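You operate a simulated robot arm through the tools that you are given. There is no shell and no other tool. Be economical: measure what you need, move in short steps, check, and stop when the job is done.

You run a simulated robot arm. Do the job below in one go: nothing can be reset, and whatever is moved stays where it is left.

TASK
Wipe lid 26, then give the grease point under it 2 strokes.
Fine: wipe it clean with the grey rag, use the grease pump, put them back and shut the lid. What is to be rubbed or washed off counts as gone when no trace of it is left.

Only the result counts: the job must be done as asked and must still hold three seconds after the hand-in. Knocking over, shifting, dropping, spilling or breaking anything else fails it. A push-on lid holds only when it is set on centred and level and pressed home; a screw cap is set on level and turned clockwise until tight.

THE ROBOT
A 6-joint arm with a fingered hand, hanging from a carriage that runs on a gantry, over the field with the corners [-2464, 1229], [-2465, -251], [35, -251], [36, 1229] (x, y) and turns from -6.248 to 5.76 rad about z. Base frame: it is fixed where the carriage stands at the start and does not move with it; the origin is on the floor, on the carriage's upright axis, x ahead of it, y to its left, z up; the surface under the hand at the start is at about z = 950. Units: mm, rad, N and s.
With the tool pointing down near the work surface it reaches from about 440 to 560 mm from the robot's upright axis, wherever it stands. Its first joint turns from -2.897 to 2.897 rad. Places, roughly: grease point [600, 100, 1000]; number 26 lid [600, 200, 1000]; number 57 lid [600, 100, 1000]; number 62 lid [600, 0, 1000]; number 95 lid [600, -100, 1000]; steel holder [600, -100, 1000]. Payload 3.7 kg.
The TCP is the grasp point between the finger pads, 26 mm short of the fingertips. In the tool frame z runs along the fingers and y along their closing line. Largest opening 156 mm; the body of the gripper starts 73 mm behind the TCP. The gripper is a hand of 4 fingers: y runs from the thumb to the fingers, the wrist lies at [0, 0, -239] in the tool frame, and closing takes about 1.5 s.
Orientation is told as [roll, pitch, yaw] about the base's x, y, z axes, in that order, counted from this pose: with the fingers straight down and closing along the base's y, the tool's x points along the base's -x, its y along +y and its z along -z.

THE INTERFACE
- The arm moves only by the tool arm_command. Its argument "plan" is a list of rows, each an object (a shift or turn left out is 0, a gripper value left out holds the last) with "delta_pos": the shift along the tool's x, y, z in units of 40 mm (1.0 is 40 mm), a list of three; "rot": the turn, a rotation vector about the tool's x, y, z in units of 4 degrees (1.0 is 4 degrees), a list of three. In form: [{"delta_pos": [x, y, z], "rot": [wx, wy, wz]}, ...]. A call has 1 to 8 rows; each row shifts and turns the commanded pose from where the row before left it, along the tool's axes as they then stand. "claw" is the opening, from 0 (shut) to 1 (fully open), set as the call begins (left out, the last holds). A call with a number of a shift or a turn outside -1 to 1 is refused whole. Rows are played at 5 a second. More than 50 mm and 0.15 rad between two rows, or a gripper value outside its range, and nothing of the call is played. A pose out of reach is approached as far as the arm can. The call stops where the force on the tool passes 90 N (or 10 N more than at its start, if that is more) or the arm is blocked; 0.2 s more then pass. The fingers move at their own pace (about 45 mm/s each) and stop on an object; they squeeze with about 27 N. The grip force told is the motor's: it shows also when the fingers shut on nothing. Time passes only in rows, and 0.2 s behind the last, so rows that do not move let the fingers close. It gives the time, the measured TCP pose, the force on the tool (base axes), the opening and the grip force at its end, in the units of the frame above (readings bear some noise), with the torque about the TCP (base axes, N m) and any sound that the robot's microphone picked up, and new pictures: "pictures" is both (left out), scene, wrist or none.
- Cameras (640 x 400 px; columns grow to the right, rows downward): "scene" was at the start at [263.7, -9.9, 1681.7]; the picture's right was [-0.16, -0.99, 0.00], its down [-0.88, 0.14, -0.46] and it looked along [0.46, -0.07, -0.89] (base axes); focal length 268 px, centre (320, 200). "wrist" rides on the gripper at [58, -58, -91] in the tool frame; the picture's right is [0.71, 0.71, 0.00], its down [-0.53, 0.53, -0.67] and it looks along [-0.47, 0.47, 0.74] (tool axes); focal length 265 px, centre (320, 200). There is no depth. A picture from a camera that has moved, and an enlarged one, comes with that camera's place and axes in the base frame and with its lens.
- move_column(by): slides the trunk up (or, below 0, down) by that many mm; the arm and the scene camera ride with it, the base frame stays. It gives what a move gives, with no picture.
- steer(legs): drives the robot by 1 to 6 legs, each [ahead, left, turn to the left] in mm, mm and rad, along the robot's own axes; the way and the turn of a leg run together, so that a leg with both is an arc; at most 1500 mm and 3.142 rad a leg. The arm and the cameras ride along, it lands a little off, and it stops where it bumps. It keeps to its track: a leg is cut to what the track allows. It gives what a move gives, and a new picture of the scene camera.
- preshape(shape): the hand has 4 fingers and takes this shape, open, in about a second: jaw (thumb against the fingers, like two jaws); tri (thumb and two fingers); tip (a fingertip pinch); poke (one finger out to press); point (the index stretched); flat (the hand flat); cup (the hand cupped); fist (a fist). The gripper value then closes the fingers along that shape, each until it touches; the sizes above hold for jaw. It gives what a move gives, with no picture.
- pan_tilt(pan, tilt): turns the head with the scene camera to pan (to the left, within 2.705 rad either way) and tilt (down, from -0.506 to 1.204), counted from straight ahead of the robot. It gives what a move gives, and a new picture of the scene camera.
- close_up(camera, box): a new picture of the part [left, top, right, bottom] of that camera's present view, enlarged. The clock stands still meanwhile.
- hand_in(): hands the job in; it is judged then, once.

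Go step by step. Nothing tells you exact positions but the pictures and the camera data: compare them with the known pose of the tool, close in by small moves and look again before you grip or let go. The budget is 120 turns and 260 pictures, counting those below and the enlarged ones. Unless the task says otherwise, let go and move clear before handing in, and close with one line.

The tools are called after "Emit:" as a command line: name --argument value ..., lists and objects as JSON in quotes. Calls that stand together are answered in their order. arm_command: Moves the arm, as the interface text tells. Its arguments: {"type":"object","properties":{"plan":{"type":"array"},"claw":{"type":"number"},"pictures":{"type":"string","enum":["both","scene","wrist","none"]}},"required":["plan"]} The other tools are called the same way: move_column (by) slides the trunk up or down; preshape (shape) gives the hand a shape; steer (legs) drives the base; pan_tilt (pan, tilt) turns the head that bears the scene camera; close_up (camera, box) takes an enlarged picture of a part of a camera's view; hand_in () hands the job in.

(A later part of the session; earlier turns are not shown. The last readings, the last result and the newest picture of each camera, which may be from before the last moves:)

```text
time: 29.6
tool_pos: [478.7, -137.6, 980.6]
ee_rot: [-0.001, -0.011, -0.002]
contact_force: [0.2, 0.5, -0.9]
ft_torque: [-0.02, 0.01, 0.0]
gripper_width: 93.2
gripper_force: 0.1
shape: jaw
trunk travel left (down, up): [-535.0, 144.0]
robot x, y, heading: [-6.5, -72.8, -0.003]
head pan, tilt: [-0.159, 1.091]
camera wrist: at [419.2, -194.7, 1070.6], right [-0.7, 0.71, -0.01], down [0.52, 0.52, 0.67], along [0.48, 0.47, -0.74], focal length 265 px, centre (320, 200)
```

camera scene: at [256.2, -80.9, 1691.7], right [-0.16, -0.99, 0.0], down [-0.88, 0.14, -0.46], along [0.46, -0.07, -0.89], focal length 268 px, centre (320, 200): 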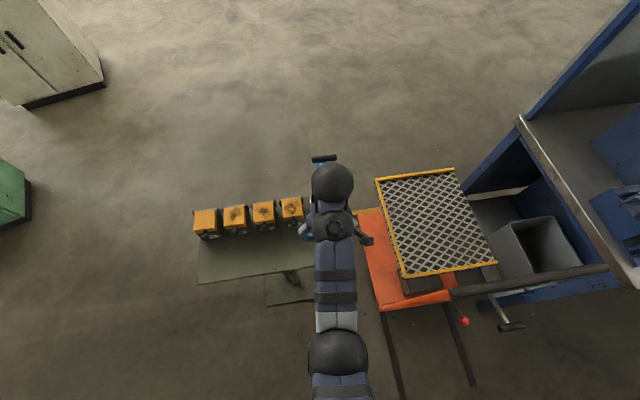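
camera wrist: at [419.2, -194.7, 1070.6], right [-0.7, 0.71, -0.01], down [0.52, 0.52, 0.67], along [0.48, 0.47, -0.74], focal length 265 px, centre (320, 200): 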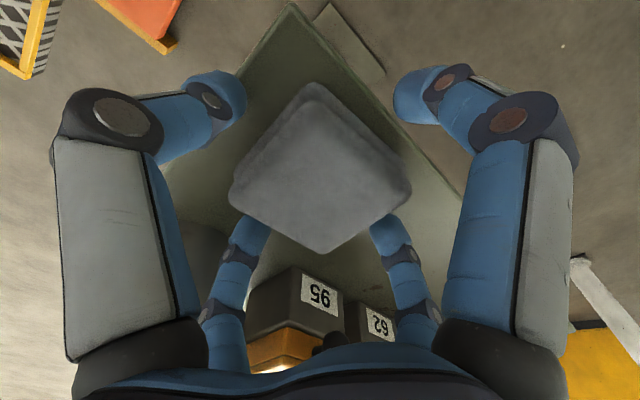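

The rag is back in place. Rising, and checking the "tip" hand shape for the knob.

Emit:
arm_command --plan '[{"delta_pos": [0, 0, -0.5]}, {"delta_pos": [0, 0, -0.8]}, {"delta_pos": [0, 0, -0.8]}, {"delta_pos": [0, 0.8, -0.8]}, {"delta_pos": [0, 0.9, 0]}, {}]' --pictures "none"

Emit:
steer --legs '[[0, 190, 0]]'

Emit:
preshape --shape "tip"

Emit:
arm_command --plan '[{}]' --pictures "wrist"

Emit:
close_up --camera "scene" --box '[220, 150, 420, 275]'

```text
time: 31.0
tool_pos: [496.5, -71.1, 1077.1]
ee_rot: [0.0, -0.009, -0.003]
contact_force: [0.0, 0.9, 0.1]
ft_torque: [-0.02, -0.01, -0.01]
gripper_width: 93.1
gripper_force: 0.1
shape: jaw
out of reach, approached as far as the arm can: row 4
trunk travel left (down, up): [-535.0, 144.0]
robot x, y, heading: [-8.1, -68.2, -0.001]
head pan, tilt: [-0.159, 1.091]
```

```text
time: 32.5
tool_pos: [495.5, 118.5, 1077.4]
ee_rot: [0.0, -0.011, -0.003]
contact_force: [-0.4, 0.2, -0.3]
ft_torque: [-0.02, 0.04, 0.03]
gripper_width: 93.4
gripper_force: 0.1
shape: jaw
trunk travel left (down, up): [-535.0, 144.0]
robot x, y, heading: [-6.2, 122.7, -0.001]
head pan, tilt: [-0.159, 1.091]
camera scene: at [256.2, 108.8, 1691.8], right [-0.16, -0.99, 0.0], down [-0.88, 0.14, -0.46], along [0.46, -0.07, -0.89], focal length 268 px, centre (320, 200)
```

scene: 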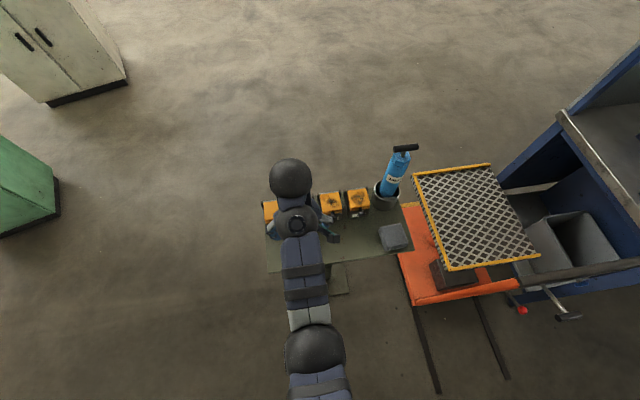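

```text
time: 33.4
tool_pos: [496.7, 119.1, 1077.0]
ee_rot: [0.0, -0.01, -0.003]
contact_force: [-0.4, 0.4, -0.1]
ft_torque: [-0.01, -0.01, 0.02]
gripper_width: 155.9
gripper_force: 0.1
shape: tip
trunk travel left (down, up): [-535.0, 144.0]
robot x, y, heading: [-10.3, 117.1, -0.002]
head pan, tilt: [-0.159, 1.091]
```

```text
time: 33.8
tool_pos: [496.0, 119.0, 1077.5]
ee_rot: [0.001, -0.01, -0.002]
contact_force: [0.9, 0.0, -0.4]
ft_torque: [0.01, -0.04, 0.0]
gripper_width: 156.1
gripper_force: 0.1
shape: tip
trunk travel left (down, up): [-535.0, 144.0]
robot x, y, heading: [-6.1, 118.0, -0.002]
head pan, tilt: [-0.159, 1.091]
camera wrist: at [437.0, 61.6, 1167.6], right [-0.7, 0.71, -0.01], down [0.52, 0.52, 0.67], along [0.48, 0.47, -0.74], focal length 265 px, centre (320, 200)
```

wrist: 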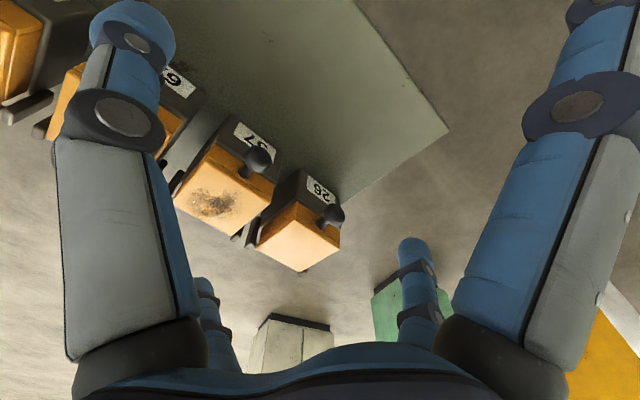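

```text
3.20 times, centred on (320, 212) of scene
camera zoom: at [256.2, 108.8, 1691.7], right [-0.16, -0.99, 0.0], down [-0.88, 0.14, -0.46], along [0.46, -0.07, -0.89], focal length 858 px, centre (320, 160)
```

zoom: 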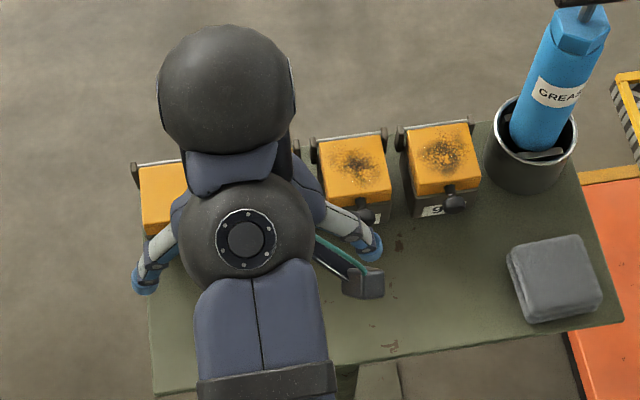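

In "tip" shape the thumb and one finger oppose each other while the other two splay out. I'll look at "point", which should be more compact for hooking under the knob.

Emit:
preshape --shape "point"

Emit:
arm_command --plan '[{}]' --pictures "wrist"

Emit:
preshape --shape "poke"

Emit:
arm_command --plan '[{}]' --pictures "wrist"

```text
time: 34.7
tool_pos: [495.7, 118.8, 1076.9]
ee_rot: [0.0, -0.011, -0.005]
contact_force: [0.4, -1.0, 0.8]
ft_torque: [0.0, 0.0, -0.02]
gripper_width: 0.1
gripper_force: 0.1
shape: point
trunk travel left (down, up): [-535.0, 144.0]
robot x, y, heading: [-9.6, 116.3, 0.002]
head pan, tilt: [-0.159, 1.091]
```

```text
time: 35.1
tool_pos: [496.0, 118.7, 1077.9]
ee_rot: [0.001, -0.01, -0.004]
contact_force: [0.6, 0.1, -0.8]
ft_torque: [-0.03, 0.03, -0.01]
gripper_width: 0.0
gripper_force: 0.1
shape: point
trunk travel left (down, up): [-535.0, 144.0]
robot x, y, heading: [-7.4, 120.5, -0.003]
head pan, tilt: [-0.159, 1.091]
camera wrist: at [437.0, 61.6, 1167.6], right [-0.7, 0.71, -0.01], down [0.52, 0.52, 0.67], along [0.48, 0.47, -0.74], focal length 265 px, centre (320, 200)
```

wrist: 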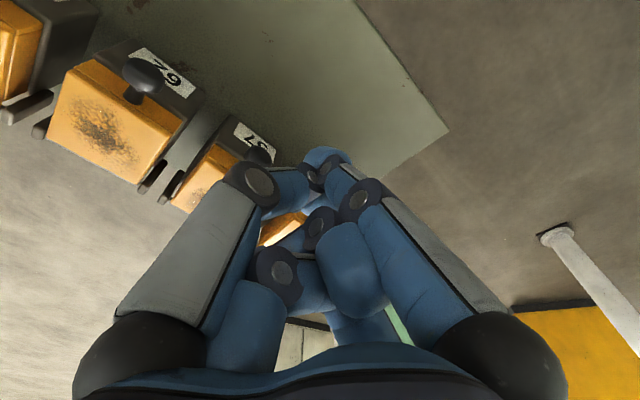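

```text
time: 36.0
tool_pos: [495.9, 119.4, 1077.2]
ee_rot: [0.0, -0.011, -0.003]
contact_force: [0.3, -0.2, 0.3]
ft_torque: [0.01, 0.01, -0.03]
gripper_width: 0.0
gripper_force: 0.1
shape: poke
trunk travel left (down, up): [-535.0, 144.0]
robot x, y, heading: [-9.3, 119.1, 0.002]
head pan, tilt: [-0.159, 1.091]
```

```text
time: 36.4
tool_pos: [494.8, 118.1, 1077.0]
ee_rot: [0.0, -0.011, -0.003]
contact_force: [-0.9, -0.2, -0.3]
ft_torque: [-0.04, 0.03, -0.01]
gripper_width: 0.0
gripper_force: 0.1
shape: poke
trunk travel left (down, up): [-535.0, 144.0]
robot x, y, heading: [-6.4, 119.2, -0.007]
head pan, tilt: [-0.159, 1.091]
camera wrist: at [437.0, 61.6, 1167.6], right [-0.7, 0.71, -0.01], down [0.52, 0.52, 0.67], along [0.48, 0.47, -0.74], focal length 265 px, centre (320, 200)
```

wrist: 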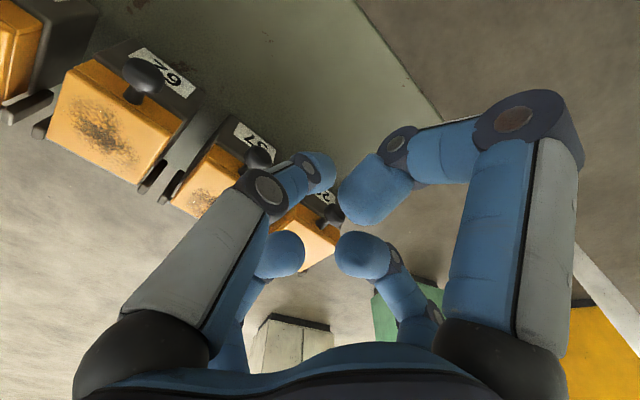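

The "tip" shape pinch from the sides with the tool tilted about 20° forward should take the knob at (545,185,1004), since the ball can then pivot between the tips. Driving to lid 26 and setting that up.

Emit:
preshape --shape "tip"

Emit:
steer --legs '[[10, 66, 0]]'

Emit:
arm_command --plan '[{"rot": [0, -1, 0]}, {"rot": [0, -1, 0]}, {"rot": [0, -1, 0]}, {"rot": [0, -1, 0]}, {"rot": [0, -1, 0]}, {}, {}]' --claw 0.4

Emit:
close_up --camera "wrist" --box '[170, 100, 490, 300]'

```text
time: 37.3
tool_pos: [495.2, 119.2, 1077.2]
ee_rot: [-0.001, -0.01, -0.003]
contact_force: [-0.2, -0.2, 1.3]
ft_torque: [-0.01, -0.03, -0.01]
gripper_width: 156.2
gripper_force: 0.0
shape: tip
trunk travel left (down, up): [-535.0, 144.0]
robot x, y, heading: [-9.2, 116.5, -0.001]
head pan, tilt: [-0.159, 1.091]
```

```text
time: 38.3
tool_pos: [506.0, 184.4, 1078.2]
ee_rot: [0.0, -0.011, -0.002]
contact_force: [-0.1, 0.7, 0.2]
ft_torque: [-0.01, 0.01, 0.01]
gripper_width: 156.1
gripper_force: 0.0
shape: tip
trunk travel left (down, up): [-535.0, 144.0]
robot x, y, heading: [3.8, 184.3, 0.002]
head pan, tilt: [-0.159, 1.091]
camera scene: at [266.1, 175.1, 1691.7], right [-0.16, -0.99, 0.0], down [-0.88, 0.14, -0.46], along [0.46, -0.07, -0.89], focal length 268 px, centre (320, 200)
```

scene: 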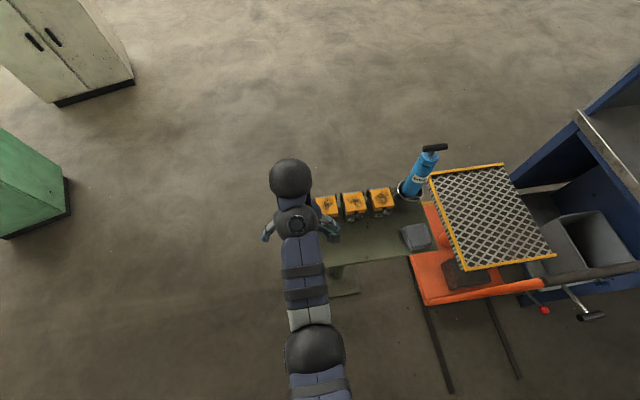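

```text
time: 39.9
tool_pos: [505.5, 184.4, 1078.5]
ee_rot: [-0.001, -0.359, -0.003]
contact_force: [0.9, -0.1, -0.1]
ft_torque: [0.0, 0.01, -0.01]
gripper_width: 63.2
gripper_force: 0.0
shape: tip
trunk travel left (down, up): [-535.0, 144.0]
robot x, y, heading: [-1.3, 186.2, -0.005]
head pan, tilt: [-0.159, 1.091]
camera scene: at [266.1, 175.2, 1691.7], right [-0.16, -0.99, 0.0], down [-0.88, 0.14, -0.46], along [0.46, -0.07, -0.89], focal length 268 px, centre (320, 200)
camera wrist: at [419.3, 128.2, 1141.9], right [-0.66, 0.71, -0.25], down [0.26, 0.53, 0.81], along [0.71, 0.47, -0.53], focal length 265 px, centre (320, 200)
```

scene: 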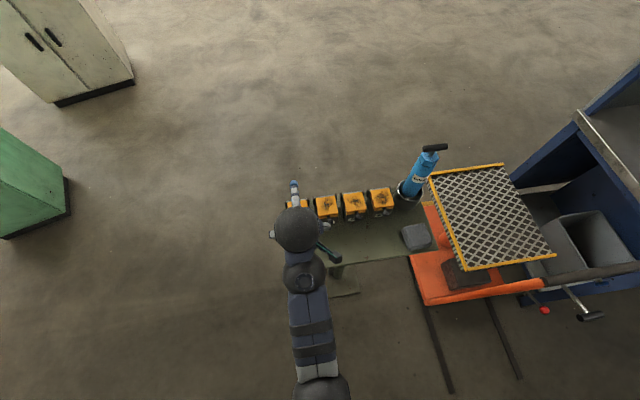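
wrist: 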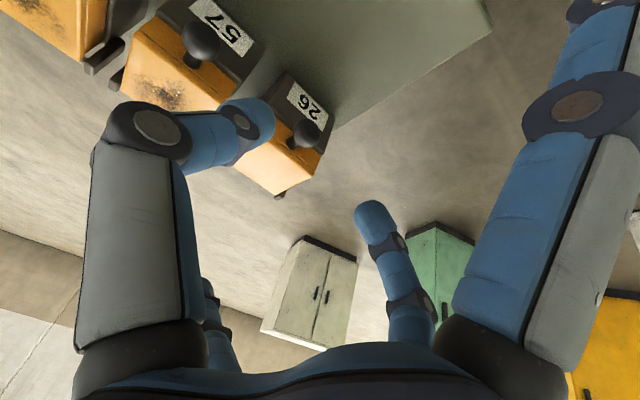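

```text
2.00 times, centred on (330, 200) of wrist
camera zoom: at [419.3, 128.2, 1141.9], right [-0.66, 0.71, -0.25], down [0.26, 0.53, 0.81], along [0.71, 0.47, -0.53], focal length 531 px, centre (300, 200)
```

zoom: 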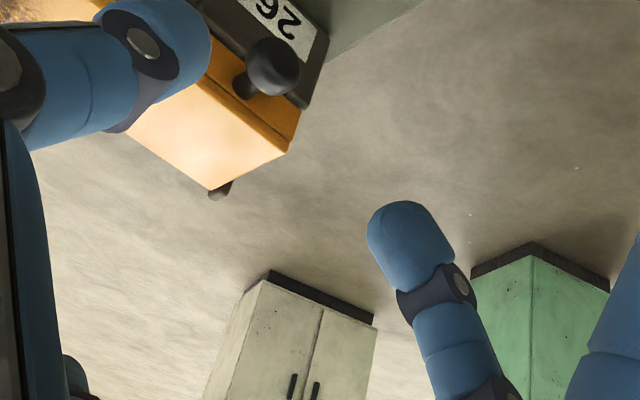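

Knob confirmed near (548,185,1004). Approaching along the tool axis, stopping short to check.

Emit:
arm_command --plan '[{"delta_pos": [-0.3, 0, 0]}, {"delta_pos": [0, 0, 0.6]}, {"delta_pos": [0, 0, 0.6]}, {"delta_pos": [0, 0, 0.1]}, {}]'

Emit:
close_up --camera "wrist" --box '[170, 60, 490, 260]'

```text
time: 41.1
tool_pos: [535.6, 184.8, 1032.1]
ee_rot: [0.001, -0.361, -0.002]
contact_force: [0.8, -0.4, -0.7]
ft_torque: [-0.01, -0.03, -0.02]
gripper_width: 62.7
gripper_force: 0.0
shape: tip
trunk travel left (down, up): [-535.0, 144.0]
robot x, y, heading: [-1.0, 182.7, 0.001]
head pan, tilt: [-0.159, 1.091]
camera scene: at [266.1, 175.2, 1691.7], right [-0.16, -0.99, 0.0], down [-0.88, 0.14, -0.46], along [0.46, -0.07, -0.89], focal length 268 px, centre (320, 200)
camera wrist: at [449.3, 127.7, 1097.3], right [-0.66, 0.71, -0.25], down [0.26, 0.53, 0.81], along [0.71, 0.47, -0.53], focal length 265 px, centre (320, 200)
```

scene: 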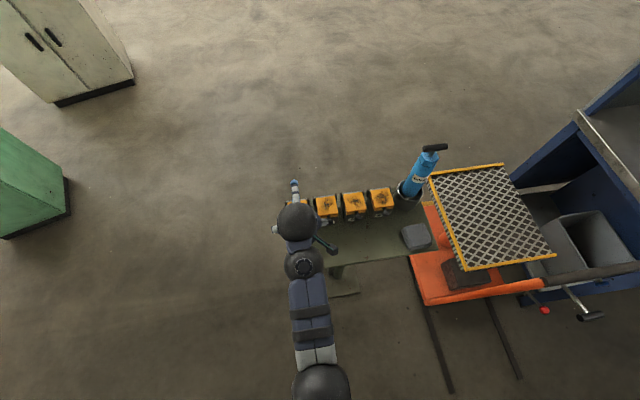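
wrist: 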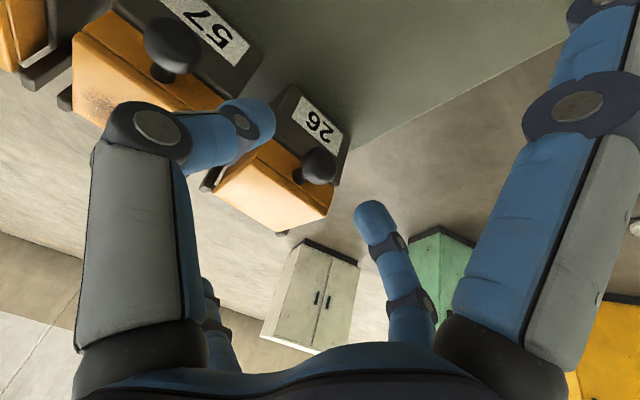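

```text
2.00 times, centred on (330, 160) of wrist
camera zoom: at [449.3, 127.7, 1097.3], right [-0.66, 0.71, -0.25], down [0.26, 0.53, 0.81], along [0.71, 0.47, -0.53], focal length 531 px, centre (300, 280)
```

zoom: 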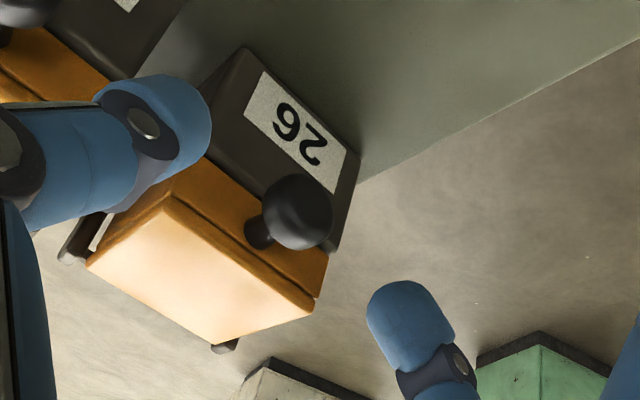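

Triangulated, the knob is at about (541,183,1012). Making the final approach and pinching.

Emit:
arm_command --plan '[{"delta_pos": [0.05, -0.04, 0.15]}, {"delta_pos": [0, 0, 0.13]}, {}]' --pictures "none"

Emit:
arm_command --plan '[{}, {}, {}, {}, {}]' --claw 0.0 --pictures "wrist"

Emit:
close_up --camera "wrist" --box '[200, 80, 440, 260]'

```text
time: 41.9
tool_pos: [536.8, 184.0, 1021.9]
ee_rot: [0.001, -0.359, -0.003]
contact_force: [-1.0, 0.9, 1.0]
ft_torque: [0.0, -0.03, 0.02]
gripper_width: 62.6
gripper_force: 0.1
shape: tip
trunk travel left (down, up): [-535.0, 144.0]
robot x, y, heading: [0.6, 185.3, 0.003]
head pan, tilt: [-0.159, 1.091]
```

```text
time: 43.1
tool_pos: [537.7, 184.3, 1022.6]
ee_rot: [0.0, -0.361, -0.003]
contact_force: [1.8, -1.0, 0.4]
ft_torque: [-0.02, -0.02, 0.0]
gripper_width: 11.2
gripper_force: 26.8
shape: tip
trunk travel left (down, up): [-535.0, 144.0]
robot x, y, heading: [4.3, 186.3, -0.002]
head pan, tilt: [-0.159, 1.091]
camera wrist: at [451.8, 126.5, 1086.7], right [-0.66, 0.71, -0.25], down [0.26, 0.53, 0.81], along [0.71, 0.47, -0.53], focal length 265 px, centre (320, 200)
```

wrist: 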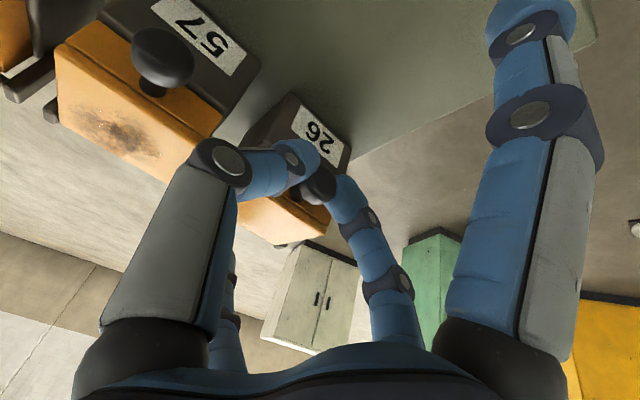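

```text
2.22 times, centred on (320, 170) of wrist
camera zoom: at [451.8, 126.5, 1086.7], right [-0.66, 0.71, -0.25], down [0.26, 0.53, 0.81], along [0.71, 0.47, -0.53], focal length 590 px, centre (320, 267)
```

zoom: 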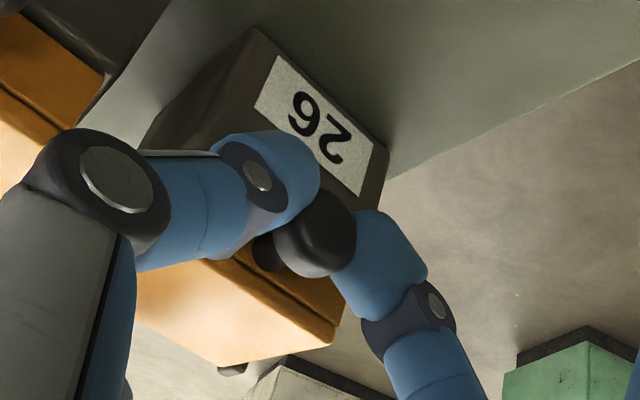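

The knob is pinched. Lifting along the hinge arc, first two steps.

Emit:
arm_command --plan '[{"delta_pos": [-0.09, 0, -0.22]}, {"delta_pos": [-0.1, 0, -0.22]}, {"delta_pos": [-0.16, 0, -0.21]}, {"delta_pos": [-0.17, 0, -0.21]}, {}]'

Emit:
close_up --camera "wrist" --box '[200, 80, 440, 260]'

```text
time: 44.3
tool_pos: [544.7, 184.6, 1060.8]
ee_rot: [0.001, -0.358, -0.001]
contact_force: [2.9, -0.2, -3.5]
ft_torque: [0.0, 0.1, -0.03]
gripper_width: 10.9
gripper_force: 26.7
shape: tip
trunk travel left (down, up): [-535.0, 144.0]
robot x, y, heading: [2.1, 185.4, -0.001]
head pan, tilt: [-0.159, 1.091]
camera scene: at [266.3, 175.2, 1691.8], right [-0.16, -0.99, 0.0], down [-0.88, 0.14, -0.46], along [0.46, -0.07, -0.89], focal length 268 px, centre (320, 200)
camera wrist: at [458.8, 126.8, 1125.9], right [-0.66, 0.71, -0.25], down [0.26, 0.53, 0.81], along [0.71, 0.47, -0.53], focal length 265 px, centre (320, 200)
```

scene: 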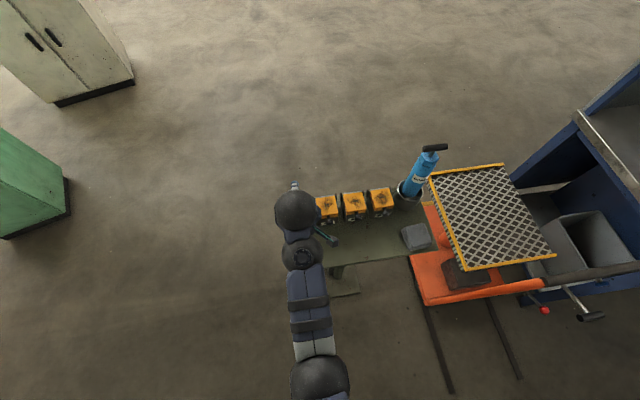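
wrist: 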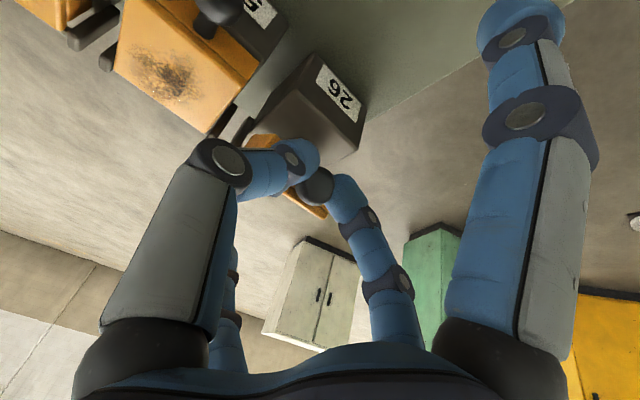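

```text
2.22 times, centred on (320, 170) of wrist
camera zoom: at [458.8, 126.8, 1125.9], right [-0.66, 0.71, -0.25], down [0.26, 0.53, 0.81], along [0.71, 0.47, -0.53], focal length 590 px, centre (320, 267)
```

zoom: 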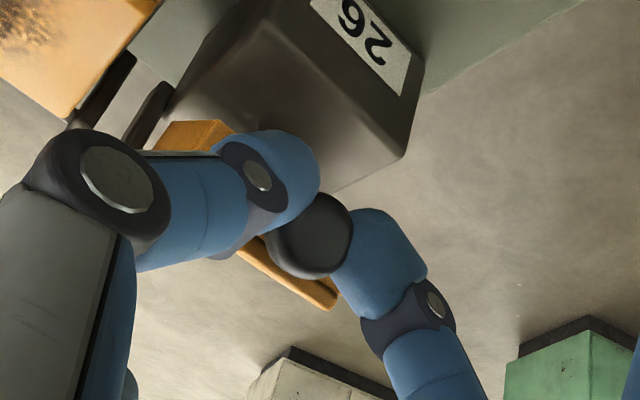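

The lid is opening with low force. Continuing the arc.

Emit:
arm_command --plan '[{"delta_pos": [-0.21, 0, -0.16]}, {"delta_pos": [-0.22, 0, -0.16]}, {"delta_pos": [-0.25, 0, -0.1]}, {"delta_pos": [-0.25, 0, -0.1]}, {"delta_pos": [-0.26, 0, -0.03]}, {"delta_pos": [-0.27, 0, -0.03]}, {}]' --pictures "wrist"

```text
time: 45.9
tool_pos: [590.2, 183.6, 1105.1]
ee_rot: [0.0, -0.362, -0.003]
contact_force: [0.5, 0.6, 0.2]
ft_torque: [0.02, -0.02, 0.01]
gripper_width: 9.4
gripper_force: 27.1
shape: tip
trunk travel left (down, up): [-535.0, 144.0]
robot x, y, heading: [6.3, 184.8, -0.0]
head pan, tilt: [-0.159, 1.091]
camera wrist: at [505.1, 126.5, 1169.1], right [-0.66, 0.71, -0.25], down [0.26, 0.53, 0.81], along [0.71, 0.47, -0.53], focal length 265 px, centre (320, 200)
```

wrist: 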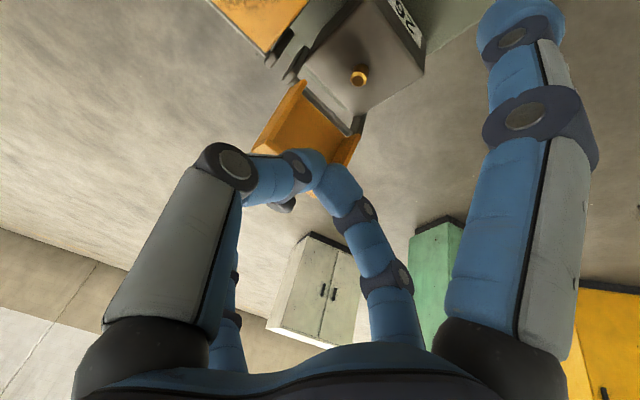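

Emit:
close_up --camera "wrist" --box '[200, 40, 440, 240]'

```text
2.00 times, centred on (320, 140) of wrist
camera zoom: at [505.1, 126.5, 1169.1], right [-0.66, 0.71, -0.25], down [0.26, 0.53, 0.81], along [0.71, 0.47, -0.53], focal length 531 px, centre (320, 320)
```

zoom: 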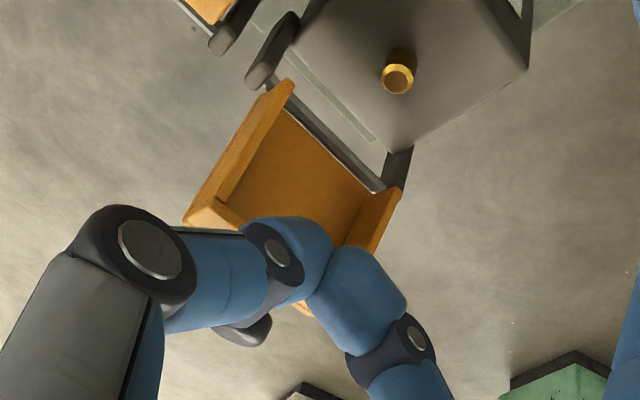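

The lid looks about upright and the nipple is visible. Opening the fingers and backing off to see whether it stays open.

Emit:
arm_command --plan '[{}, {}, {}]' --claw 0.35 --pictures "wrist"

Emit:
close_up --camera "wrist" --box '[160, 0, 440, 240]'

```text
time: 46.7
tool_pos: [590.4, 182.7, 1102.8]
ee_rot: [0.001, -0.359, -0.004]
contact_force: [0.1, 0.5, 0.4]
ft_torque: [-0.03, -0.01, -0.01]
gripper_width: 54.4
gripper_force: 0.1
shape: tip
trunk travel left (down, up): [-535.0, 144.0]
robot x, y, heading: [1.7, 187.1, -0.002]
head pan, tilt: [-0.159, 1.091]
camera wrist: at [504.6, 126.5, 1168.4], right [-0.66, 0.71, -0.25], down [0.26, 0.53, 0.81], along [0.71, 0.47, -0.53], focal length 265 px, centre (320, 200)
```

wrist: 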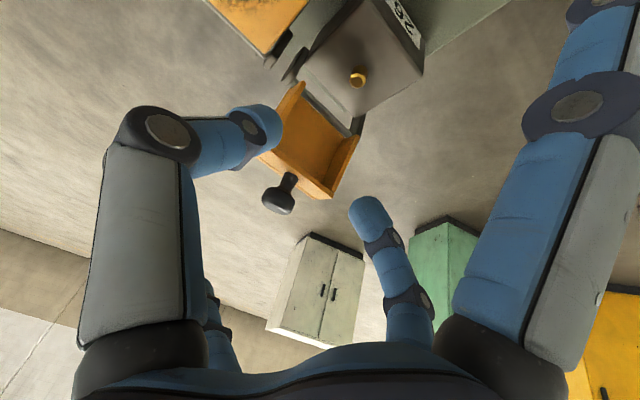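

```text
1.67 times, centred on (300, 120) of wrist
camera zoom: at [504.6, 126.5, 1168.4], right [-0.66, 0.71, -0.25], down [0.26, 0.53, 0.81], along [0.71, 0.47, -0.53], focal length 442 px, centre (353, 333)
```

zoom: 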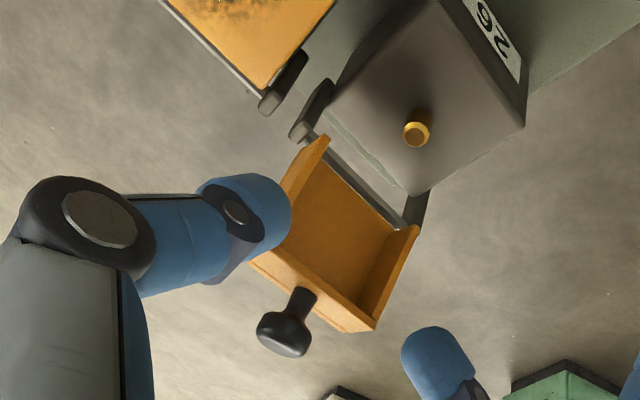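

Lid 26 is open and stays open; the nipple is at about (589,183,1008). Now retreating upward, levelling the tool, raising the column and going for the pump.

Emit:
arm_command --plan '[{"delta_pos": [0, 0, -0.9]}, {"delta_pos": [0, 0, -0.6]}, {}]' --pictures "none"

Emit:
move_column --by 140

Emit:
steer --legs '[[-60, 0, 0], [0, -230, 0]]'

Emit:
close_up --camera "scene" --box '[170, 110, 430, 290]'

```text
time: 47.5
tool_pos: [568.4, 183.3, 1160.5]
ee_rot: [0.002, -0.359, -0.002]
contact_force: [0.2, 0.0, 0.0]
ft_torque: [0.02, -0.01, -0.03]
gripper_width: 54.2
gripper_force: 0.1
shape: tip
trunk travel left (down, up): [-535.0, 144.0]
robot x, y, heading: [3.8, 183.6, 0.003]
head pan, tilt: [-0.159, 1.091]
```

```text
time: 49.2
tool_pos: [569.2, 182.5, 1300.2]
ee_rot: [-0.001, -0.359, -0.005]
contact_force: [-0.3, -0.8, 0.1]
ft_torque: [0.0, 0.02, 0.02]
gripper_width: 54.2
gripper_force: 0.1
shape: tip
trunk travel left (down, up): [-675.0, 4.0]
robot x, y, heading: [3.0, 185.3, 0.0]
head pan, tilt: [-0.159, 1.091]
```

```text
time: 51.5
tool_pos: [507.9, -48.2, 1300.1]
ee_rot: [-0.002, -0.359, -0.003]
contact_force: [-0.2, -0.1, 0.1]
ft_torque: [0.01, 0.01, -0.03]
gripper_width: 54.3
gripper_force: 0.0
shape: tip
trunk travel left (down, up): [-675.0, 4.0]
robot x, y, heading: [-53.5, -46.5, 0.004]
head pan, tilt: [-0.159, 1.091]
camera scene: at [206.1, -56.1, 1831.7], right [-0.16, -0.99, 0.0], down [-0.88, 0.14, -0.46], along [0.46, -0.07, -0.89], focal length 268 px, centre (320, 200)
```

scene: 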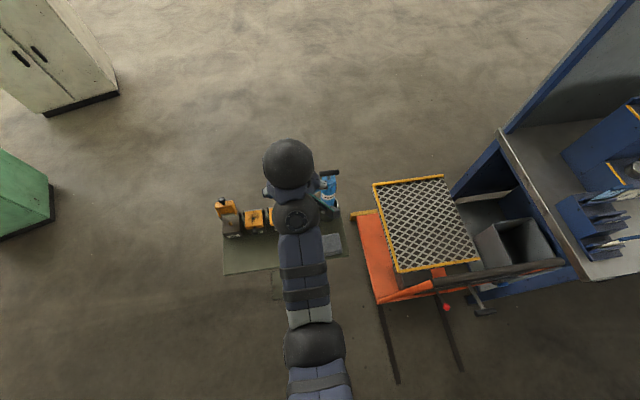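

```text
2.22 times, centred on (300, 200) of scene
camera zoom: at [206.1, -56.1, 1831.7], right [-0.16, -0.99, 0.0], down [-0.88, 0.14, -0.46], along [0.46, -0.07, -0.89], focal length 596 px, centre (364, 200)
```

zoom: 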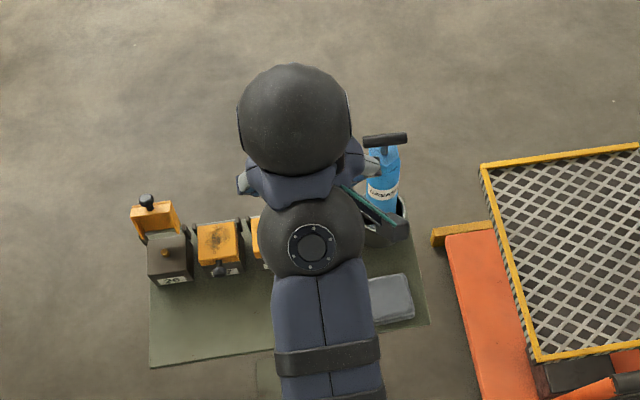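

Lid 26 stands open in the picture. Now levelling the tool with the jaw shape and driving to hover over the pump handle at about (604,-146,1205).

Emit:
arm_command --plan '[{"rot": [0, 1, 0]}, {"rot": [0, 1, 0]}, {"rot": [0, 1, 0]}, {"rot": [0, 1, 0]}, {"rot": [0, 1, 0]}, {}]' --pictures "none"

Emit:
preshape --shape "jaw"

Emit:
steer --legs '[[0, -100, 0], [50, 0, 0]]'

Emit:
arm_command --plan '[{}]' --pictures "wrist"

Emit:
close_up --camera "scene" --box '[240, 90, 400, 230]'

```text
time: 52.9
tool_pos: [509.3, -47.9, 1301.0]
ee_rot: [-0.001, -0.009, -0.005]
contact_force: [-0.3, 0.1, 0.4]
ft_torque: [0.01, -0.02, 0.0]
gripper_width: 54.5
gripper_force: 0.0
shape: tip
trunk travel left (down, up): [-675.0, 4.0]
robot x, y, heading: [-58.5, -45.5, 0.0]
head pan, tilt: [-0.159, 1.091]
```

```text
time: 53.8
tool_pos: [508.4, -48.2, 1300.4]
ee_rot: [0.001, -0.011, -0.003]
contact_force: [-0.8, -0.2, 0.8]
ft_torque: [-0.01, 0.0, -0.02]
gripper_width: 155.8
gripper_force: 0.1
shape: jaw
trunk travel left (down, up): [-675.0, 4.0]
robot x, y, heading: [-59.7, -46.3, -0.002]
head pan, tilt: [-0.159, 1.091]
```

```text
time: 55.5
tool_pos: [557.5, -148.4, 1300.0]
ee_rot: [0.001, -0.011, -0.004]
contact_force: [0.3, 0.3, 0.4]
ft_torque: [0.01, 0.03, 0.03]
gripper_width: 155.9
gripper_force: 0.1
shape: jaw
trunk travel left (down, up): [-675.0, 4.0]
robot x, y, heading: [-5.1, -143.4, 0.001]
head pan, tilt: [-0.159, 1.091]
camera scene: at [255.3, -156.6, 1831.7], right [-0.16, -0.99, 0.0], down [-0.88, 0.14, -0.46], along [0.46, -0.07, -0.89], focal length 268 px, centre (320, 200)
```

scene: 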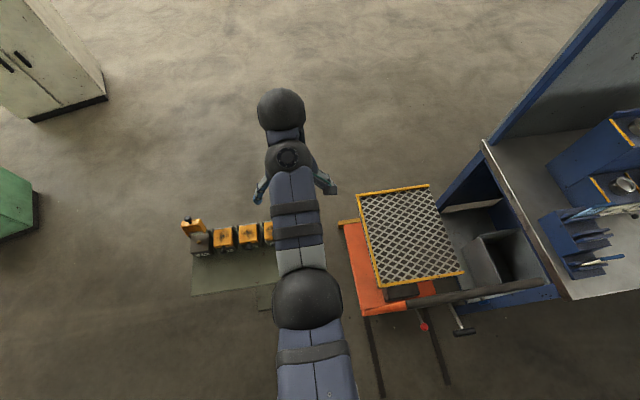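

```text
time: 55.9
tool_pos: [557.7, -148.2, 1299.2]
ee_rot: [0.001, -0.011, -0.005]
contact_force: [0.3, -0.6, 0.3]
ft_torque: [-0.03, 0.0, 0.01]
gripper_width: 156.0
gripper_force: 0.0
shape: jaw
trunk travel left (down, up): [-675.0, 4.0]
robot x, y, heading: [-9.2, -146.4, 0.001]
head pan, tilt: [-0.159, 1.091]
camera wrist: at [499.1, -205.5, 1390.2], right [-0.7, 0.71, -0.01], down [0.52, 0.52, 0.67], along [0.48, 0.47, -0.74], focal length 265 px, centre (320, 200)
```

wrist: 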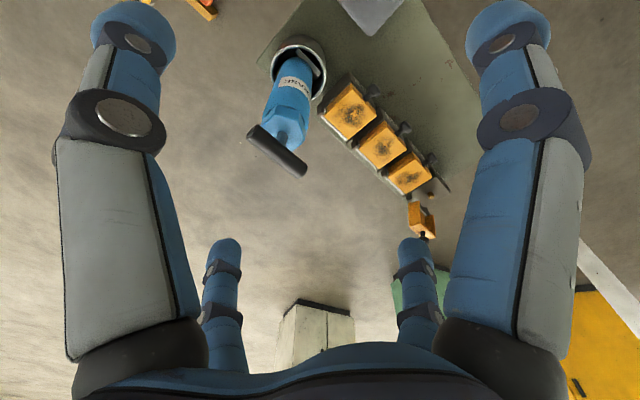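

```text
2.86 times, centred on (320, 160) of scene
camera zoom: at [255.3, -156.6, 1831.7], right [-0.16, -0.99, 0.0], down [-0.88, 0.14, -0.46], along [0.46, -0.07, -0.89], focal length 766 px, centre (320, 314)
```

zoom: 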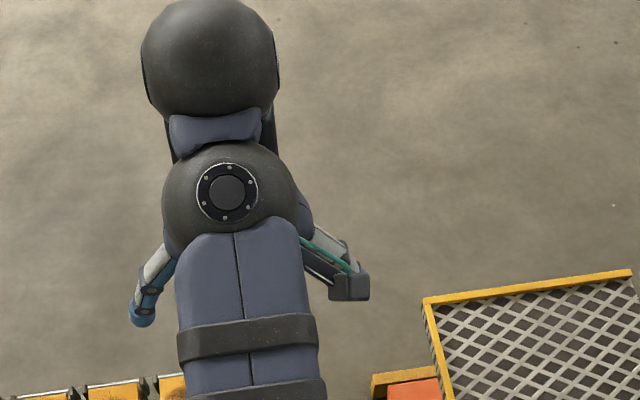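

Emit:
close_up --camera "wrist" --box '[210, 10, 370, 210]'

```text
2.00 times, centred on (290, 110) of wrist
camera zoom: at [499.1, -205.5, 1390.2], right [-0.7, 0.71, -0.01], down [0.52, 0.52, 0.67], along [0.48, 0.47, -0.74], focal length 531 px, centre (380, 380)
```

zoom: 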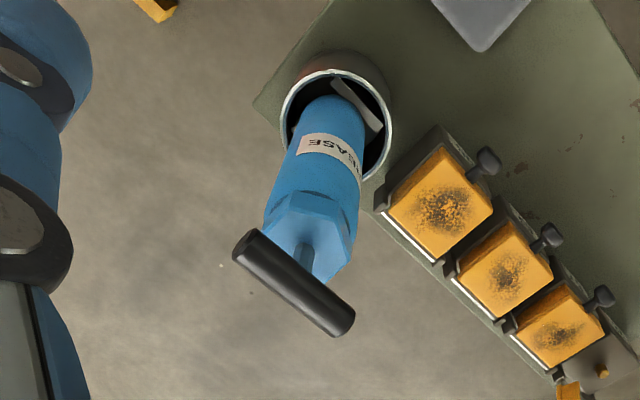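

The handle bar spans y -175…-120 at x≈605, z≈1205, and the body's hex top is near z 1170. Driving ahead and lowering partway to check.

Emit:
steer --legs '[[40, 0, 0]]'

Emit:
arm_command --plan '[{"delta_pos": [-0.15, 0, 0.5]}, {"delta_pos": [0, 0, 0.6]}, {}, {}]' --claw 0.65 --pictures "wrist"

```text
time: 56.8
tool_pos: [597.8, -148.5, 1300.3]
ee_rot: [0.002, -0.009, -0.005]
contact_force: [0.4, 0.1, 0.5]
ft_torque: [0.03, 0.01, -0.03]
gripper_width: 156.0
gripper_force: 0.1
shape: jaw
trunk travel left (down, up): [-675.0, 4.0]
robot x, y, heading: [30.3, -147.8, -0.002]
head pan, tilt: [-0.159, 1.091]
camera scene: at [295.1, -156.5, 1831.7], right [-0.16, -0.99, 0.0], down [-0.88, 0.14, -0.46], along [0.46, -0.07, -0.89], focal length 268 px, centre (320, 200)
```

scene: 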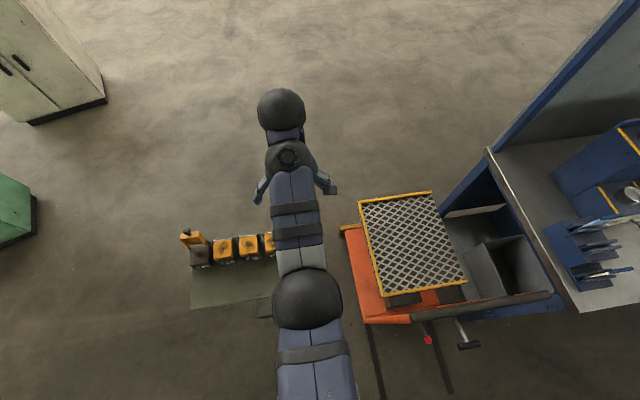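

```text
time: 57.8
tool_pos: [603.3, -148.6, 1256.1]
ee_rot: [0.001, -0.011, -0.004]
contact_force: [0.2, 0.1, 0.2]
ft_torque: [0.02, -0.01, 0.01]
gripper_width: 102.1
gripper_force: 0.1
shape: jaw
trunk travel left (down, up): [-675.0, 4.0]
robot x, y, heading: [28.5, -149.0, -0.002]
head pan, tilt: [-0.159, 1.091]
camera wrist: at [545.5, -205.2, 1346.4], right [-0.7, 0.71, -0.01], down [0.52, 0.52, 0.67], along [0.48, 0.47, -0.74], focal length 265 px, centre (320, 200)
```

wrist: 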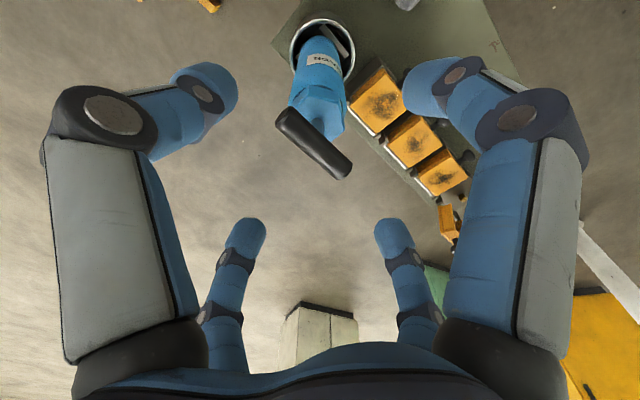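

Handle triangulates to (607,-150,1203). Lowering onto it.

Emit:
arm_command --plan '[{"delta_pos": [-0.08, -0.03, 0.5]}, {"delta_pos": [0, 0, 0.45]}, {}]' --pictures "none"

Emit:
close_up --camera "wrist" --box '[160, 40, 480, 260]'

```text
time: 58.6
tool_pos: [608.8, -148.4, 1217.5]
ee_rot: [0.0, -0.008, -0.003]
contact_force: [0.5, 0.3, -0.2]
ft_torque: [0.01, 0.02, -0.02]
gripper_width: 101.9
gripper_force: 0.0
shape: jaw
trunk travel left (down, up): [-675.0, 4.0]
robot x, y, heading: [31.5, -147.6, -0.001]
head pan, tilt: [-0.159, 1.091]
```

```text
1.82 times, centred on (320, 150) of wrist
camera zoom: at [549.6, -206.0, 1308.0], right [-0.7, 0.71, -0.01], down [0.52, 0.52, 0.67], along [0.48, 0.47, -0.74], focal length 483 px, centre (320, 291)
```

zoom: 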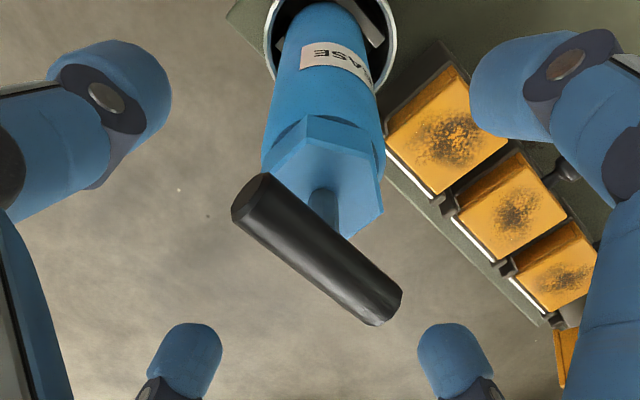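

Aligned. Closing on the handle.

Emit:
arm_command --plan '[{}, {}, {}, {}, {}, {}, {}]' --claw 0.0 --pictures "wrist"

Emit:
close_up --camera "wrist" --box '[160, 40, 480, 260]'

```text
time: 60.2
tool_pos: [607.0, -148.6, 1216.4]
ee_rot: [0.0, -0.009, -0.003]
contact_force: [0.0, -1.0, -0.7]
ft_torque: [0.0, 0.01, -0.01]
gripper_width: 36.2
gripper_force: 26.8
shape: jaw
trunk travel left (down, up): [-675.0, 4.0]
robot x, y, heading: [27.7, -149.0, 0.006]
head pan, tilt: [-0.159, 1.091]
camera wrist: at [549.1, -206.1, 1307.6], right [-0.7, 0.71, -0.01], down [0.52, 0.52, 0.67], along [0.48, 0.47, -0.74], focal length 265 px, centre (320, 200)
```

wrist: 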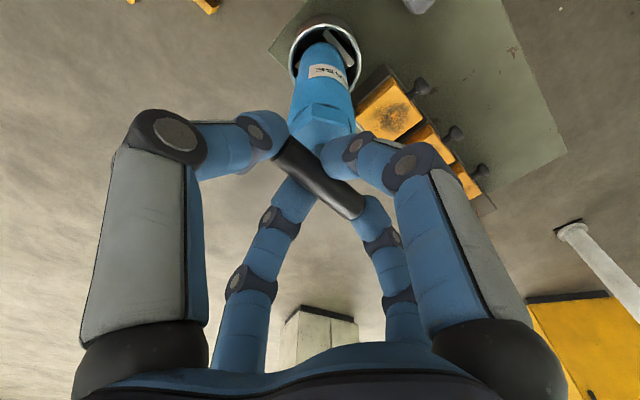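

```text
1.82 times, centred on (320, 150) of wrist
camera zoom: at [549.1, -206.1, 1307.6], right [-0.7, 0.71, -0.01], down [0.52, 0.52, 0.67], along [0.48, 0.47, -0.74], focal length 483 px, centre (320, 291)
```

zoom: 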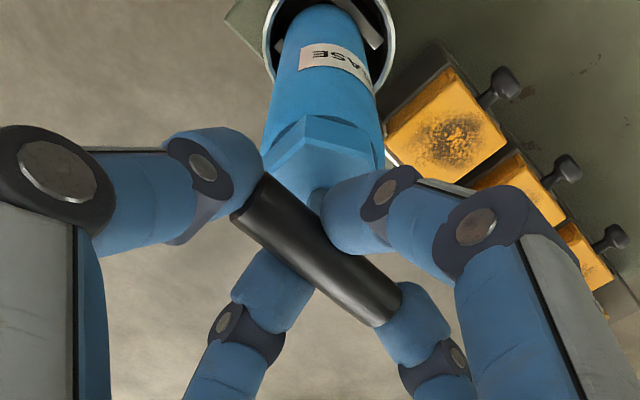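

Good four-sided grip. Lifting the pump straight up.

Emit:
arm_command --plan '[{"delta_pos": [0, 0, -0.3]}, {"delta_pos": [0, 0, -0.6]}, {"delta_pos": [0, 0, -0.6]}, {"delta_pos": [0, 0, -0.6]}, {}]'

Emit:
close_up --camera "wrist" --box '[210, 0, 450, 200]'

```text
time: 61.4
tool_pos: [606.6, -149.1, 1302.7]
ee_rot: [0.001, -0.009, -0.004]
contact_force: [-0.6, 0.5, -4.6]
ft_torque: [-0.02, 0.03, -0.02]
gripper_width: 36.3
gripper_force: 26.8
shape: jaw
trunk travel left (down, up): [-675.0, 4.0]
robot x, y, heading: [31.3, -144.9, 0.001]
head pan, tilt: [-0.159, 1.091]
camera scene: at [295.0, -156.5, 1831.7], right [-0.16, -0.99, 0.0], down [-0.88, 0.14, -0.46], along [0.46, -0.07, -0.89], focal length 268 px, centre (320, 200)
camera wrist: at [548.2, -206.5, 1392.6], right [-0.7, 0.71, -0.01], down [0.52, 0.52, 0.67], along [0.48, 0.47, -0.74], focal length 265 px, centre (320, 200)
```

scene: 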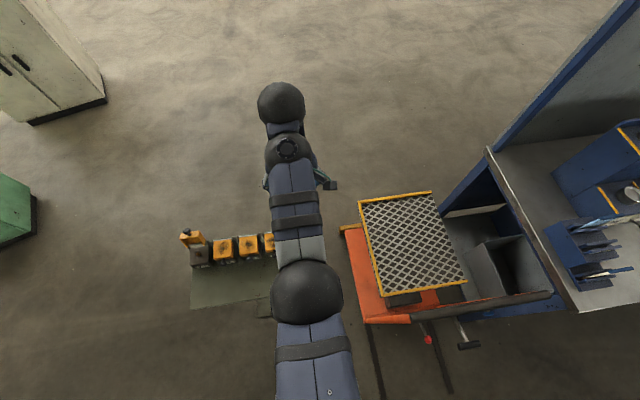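
wrist: 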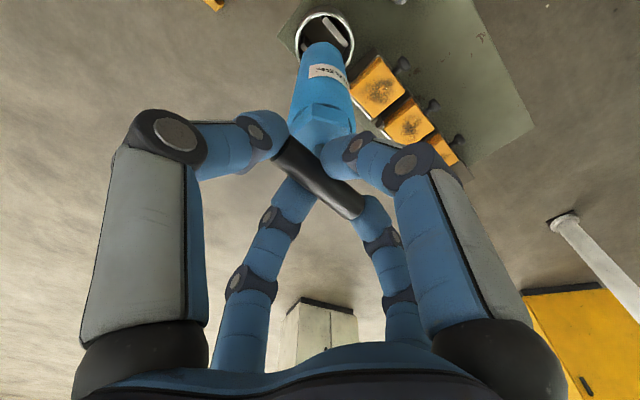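

```text
2.00 times, centred on (330, 100) of wrist
camera zoom: at [548.2, -206.5, 1392.6], right [-0.7, 0.71, -0.01], down [0.52, 0.52, 0.67], along [0.48, 0.47, -0.74], focal length 531 px, centre (300, 400)
```

zoom: 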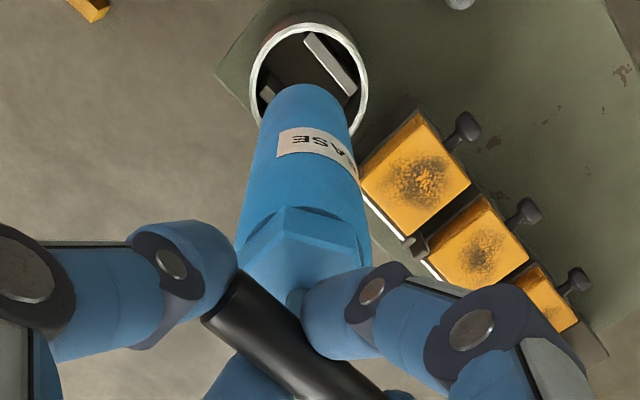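

The pump is up with a steady grip. Lifting a bit more to make sure the nozzle clears the holder.

Emit:
arm_command --plan '[{"delta_pos": [0, 0, -0.5]}, {"delta_pos": [0, 0, -0.5]}, {}]' --pictures "wrist"

Emit:
close_up --camera "wrist" --box '[250, 0, 410, 120]'

```text
time: 62.2
tool_pos: [610.0, -150.0, 1340.7]
ee_rot: [-0.001, -0.008, -0.004]
contact_force: [0.2, 0.0, -3.9]
ft_torque: [-0.01, -0.01, -0.02]
gripper_width: 36.3
gripper_force: 26.2
shape: jaw
out of reach, approached as far as the arm can: row 2
trunk travel left (down, up): [-675.0, 4.0]
robot x, y, heading: [29.8, -146.7, -0.005]
head pan, tilt: [-0.159, 1.091]
camera wrist: at [551.4, -206.7, 1431.0], right [-0.7, 0.71, -0.01], down [0.52, 0.52, 0.67], along [0.48, 0.47, -0.74], focal length 265 px, centre (320, 200)
```

wrist: 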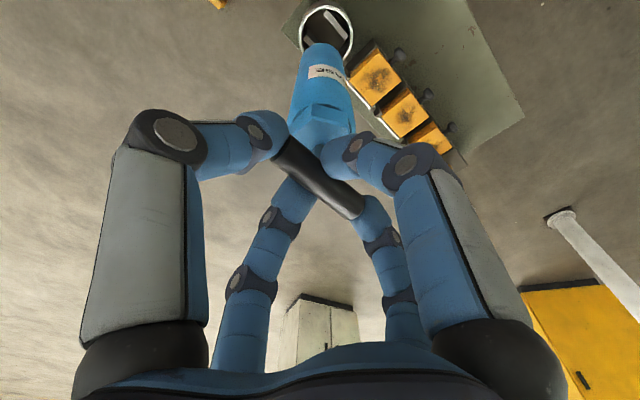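

```text
3.33 times, centred on (330, 60) of wrist
camera zoom: at [551.4, -206.7, 1431.0], right [-0.7, 0.71, -0.01], down [0.52, 0.52, 0.67], along [0.48, 0.47, -0.74], focal length 885 px, centre (287, 667)
```

zoom: 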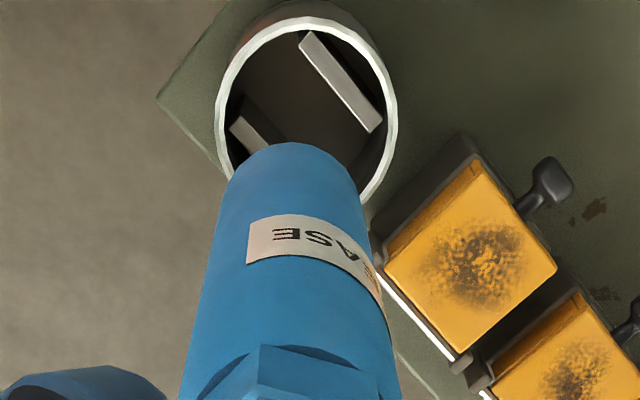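

The pump is well clear. Before carrying it over I'll measure the nipple more precisely.

Emit:
close_up --camera "scene" --box '[175, 225, 225, 275]'

```text
8.00 times, centred on (200, 250) of scene
camera zoom: at [295.0, -156.5, 1831.7], right [-0.16, -0.99, 0.0], down [-0.88, 0.14, -0.46], along [0.46, -0.07, -0.89], focal length 2144 px, centre (1280, -200)
```

zoom: 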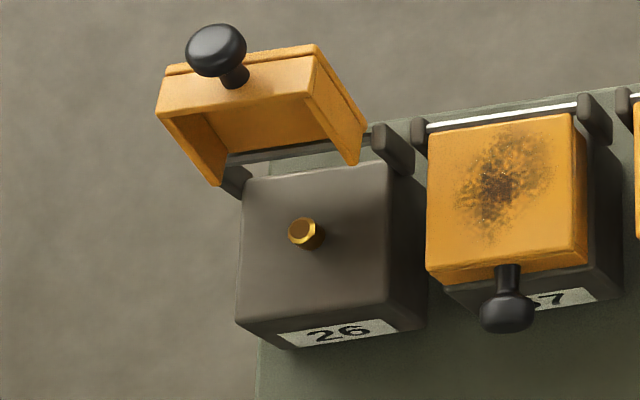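

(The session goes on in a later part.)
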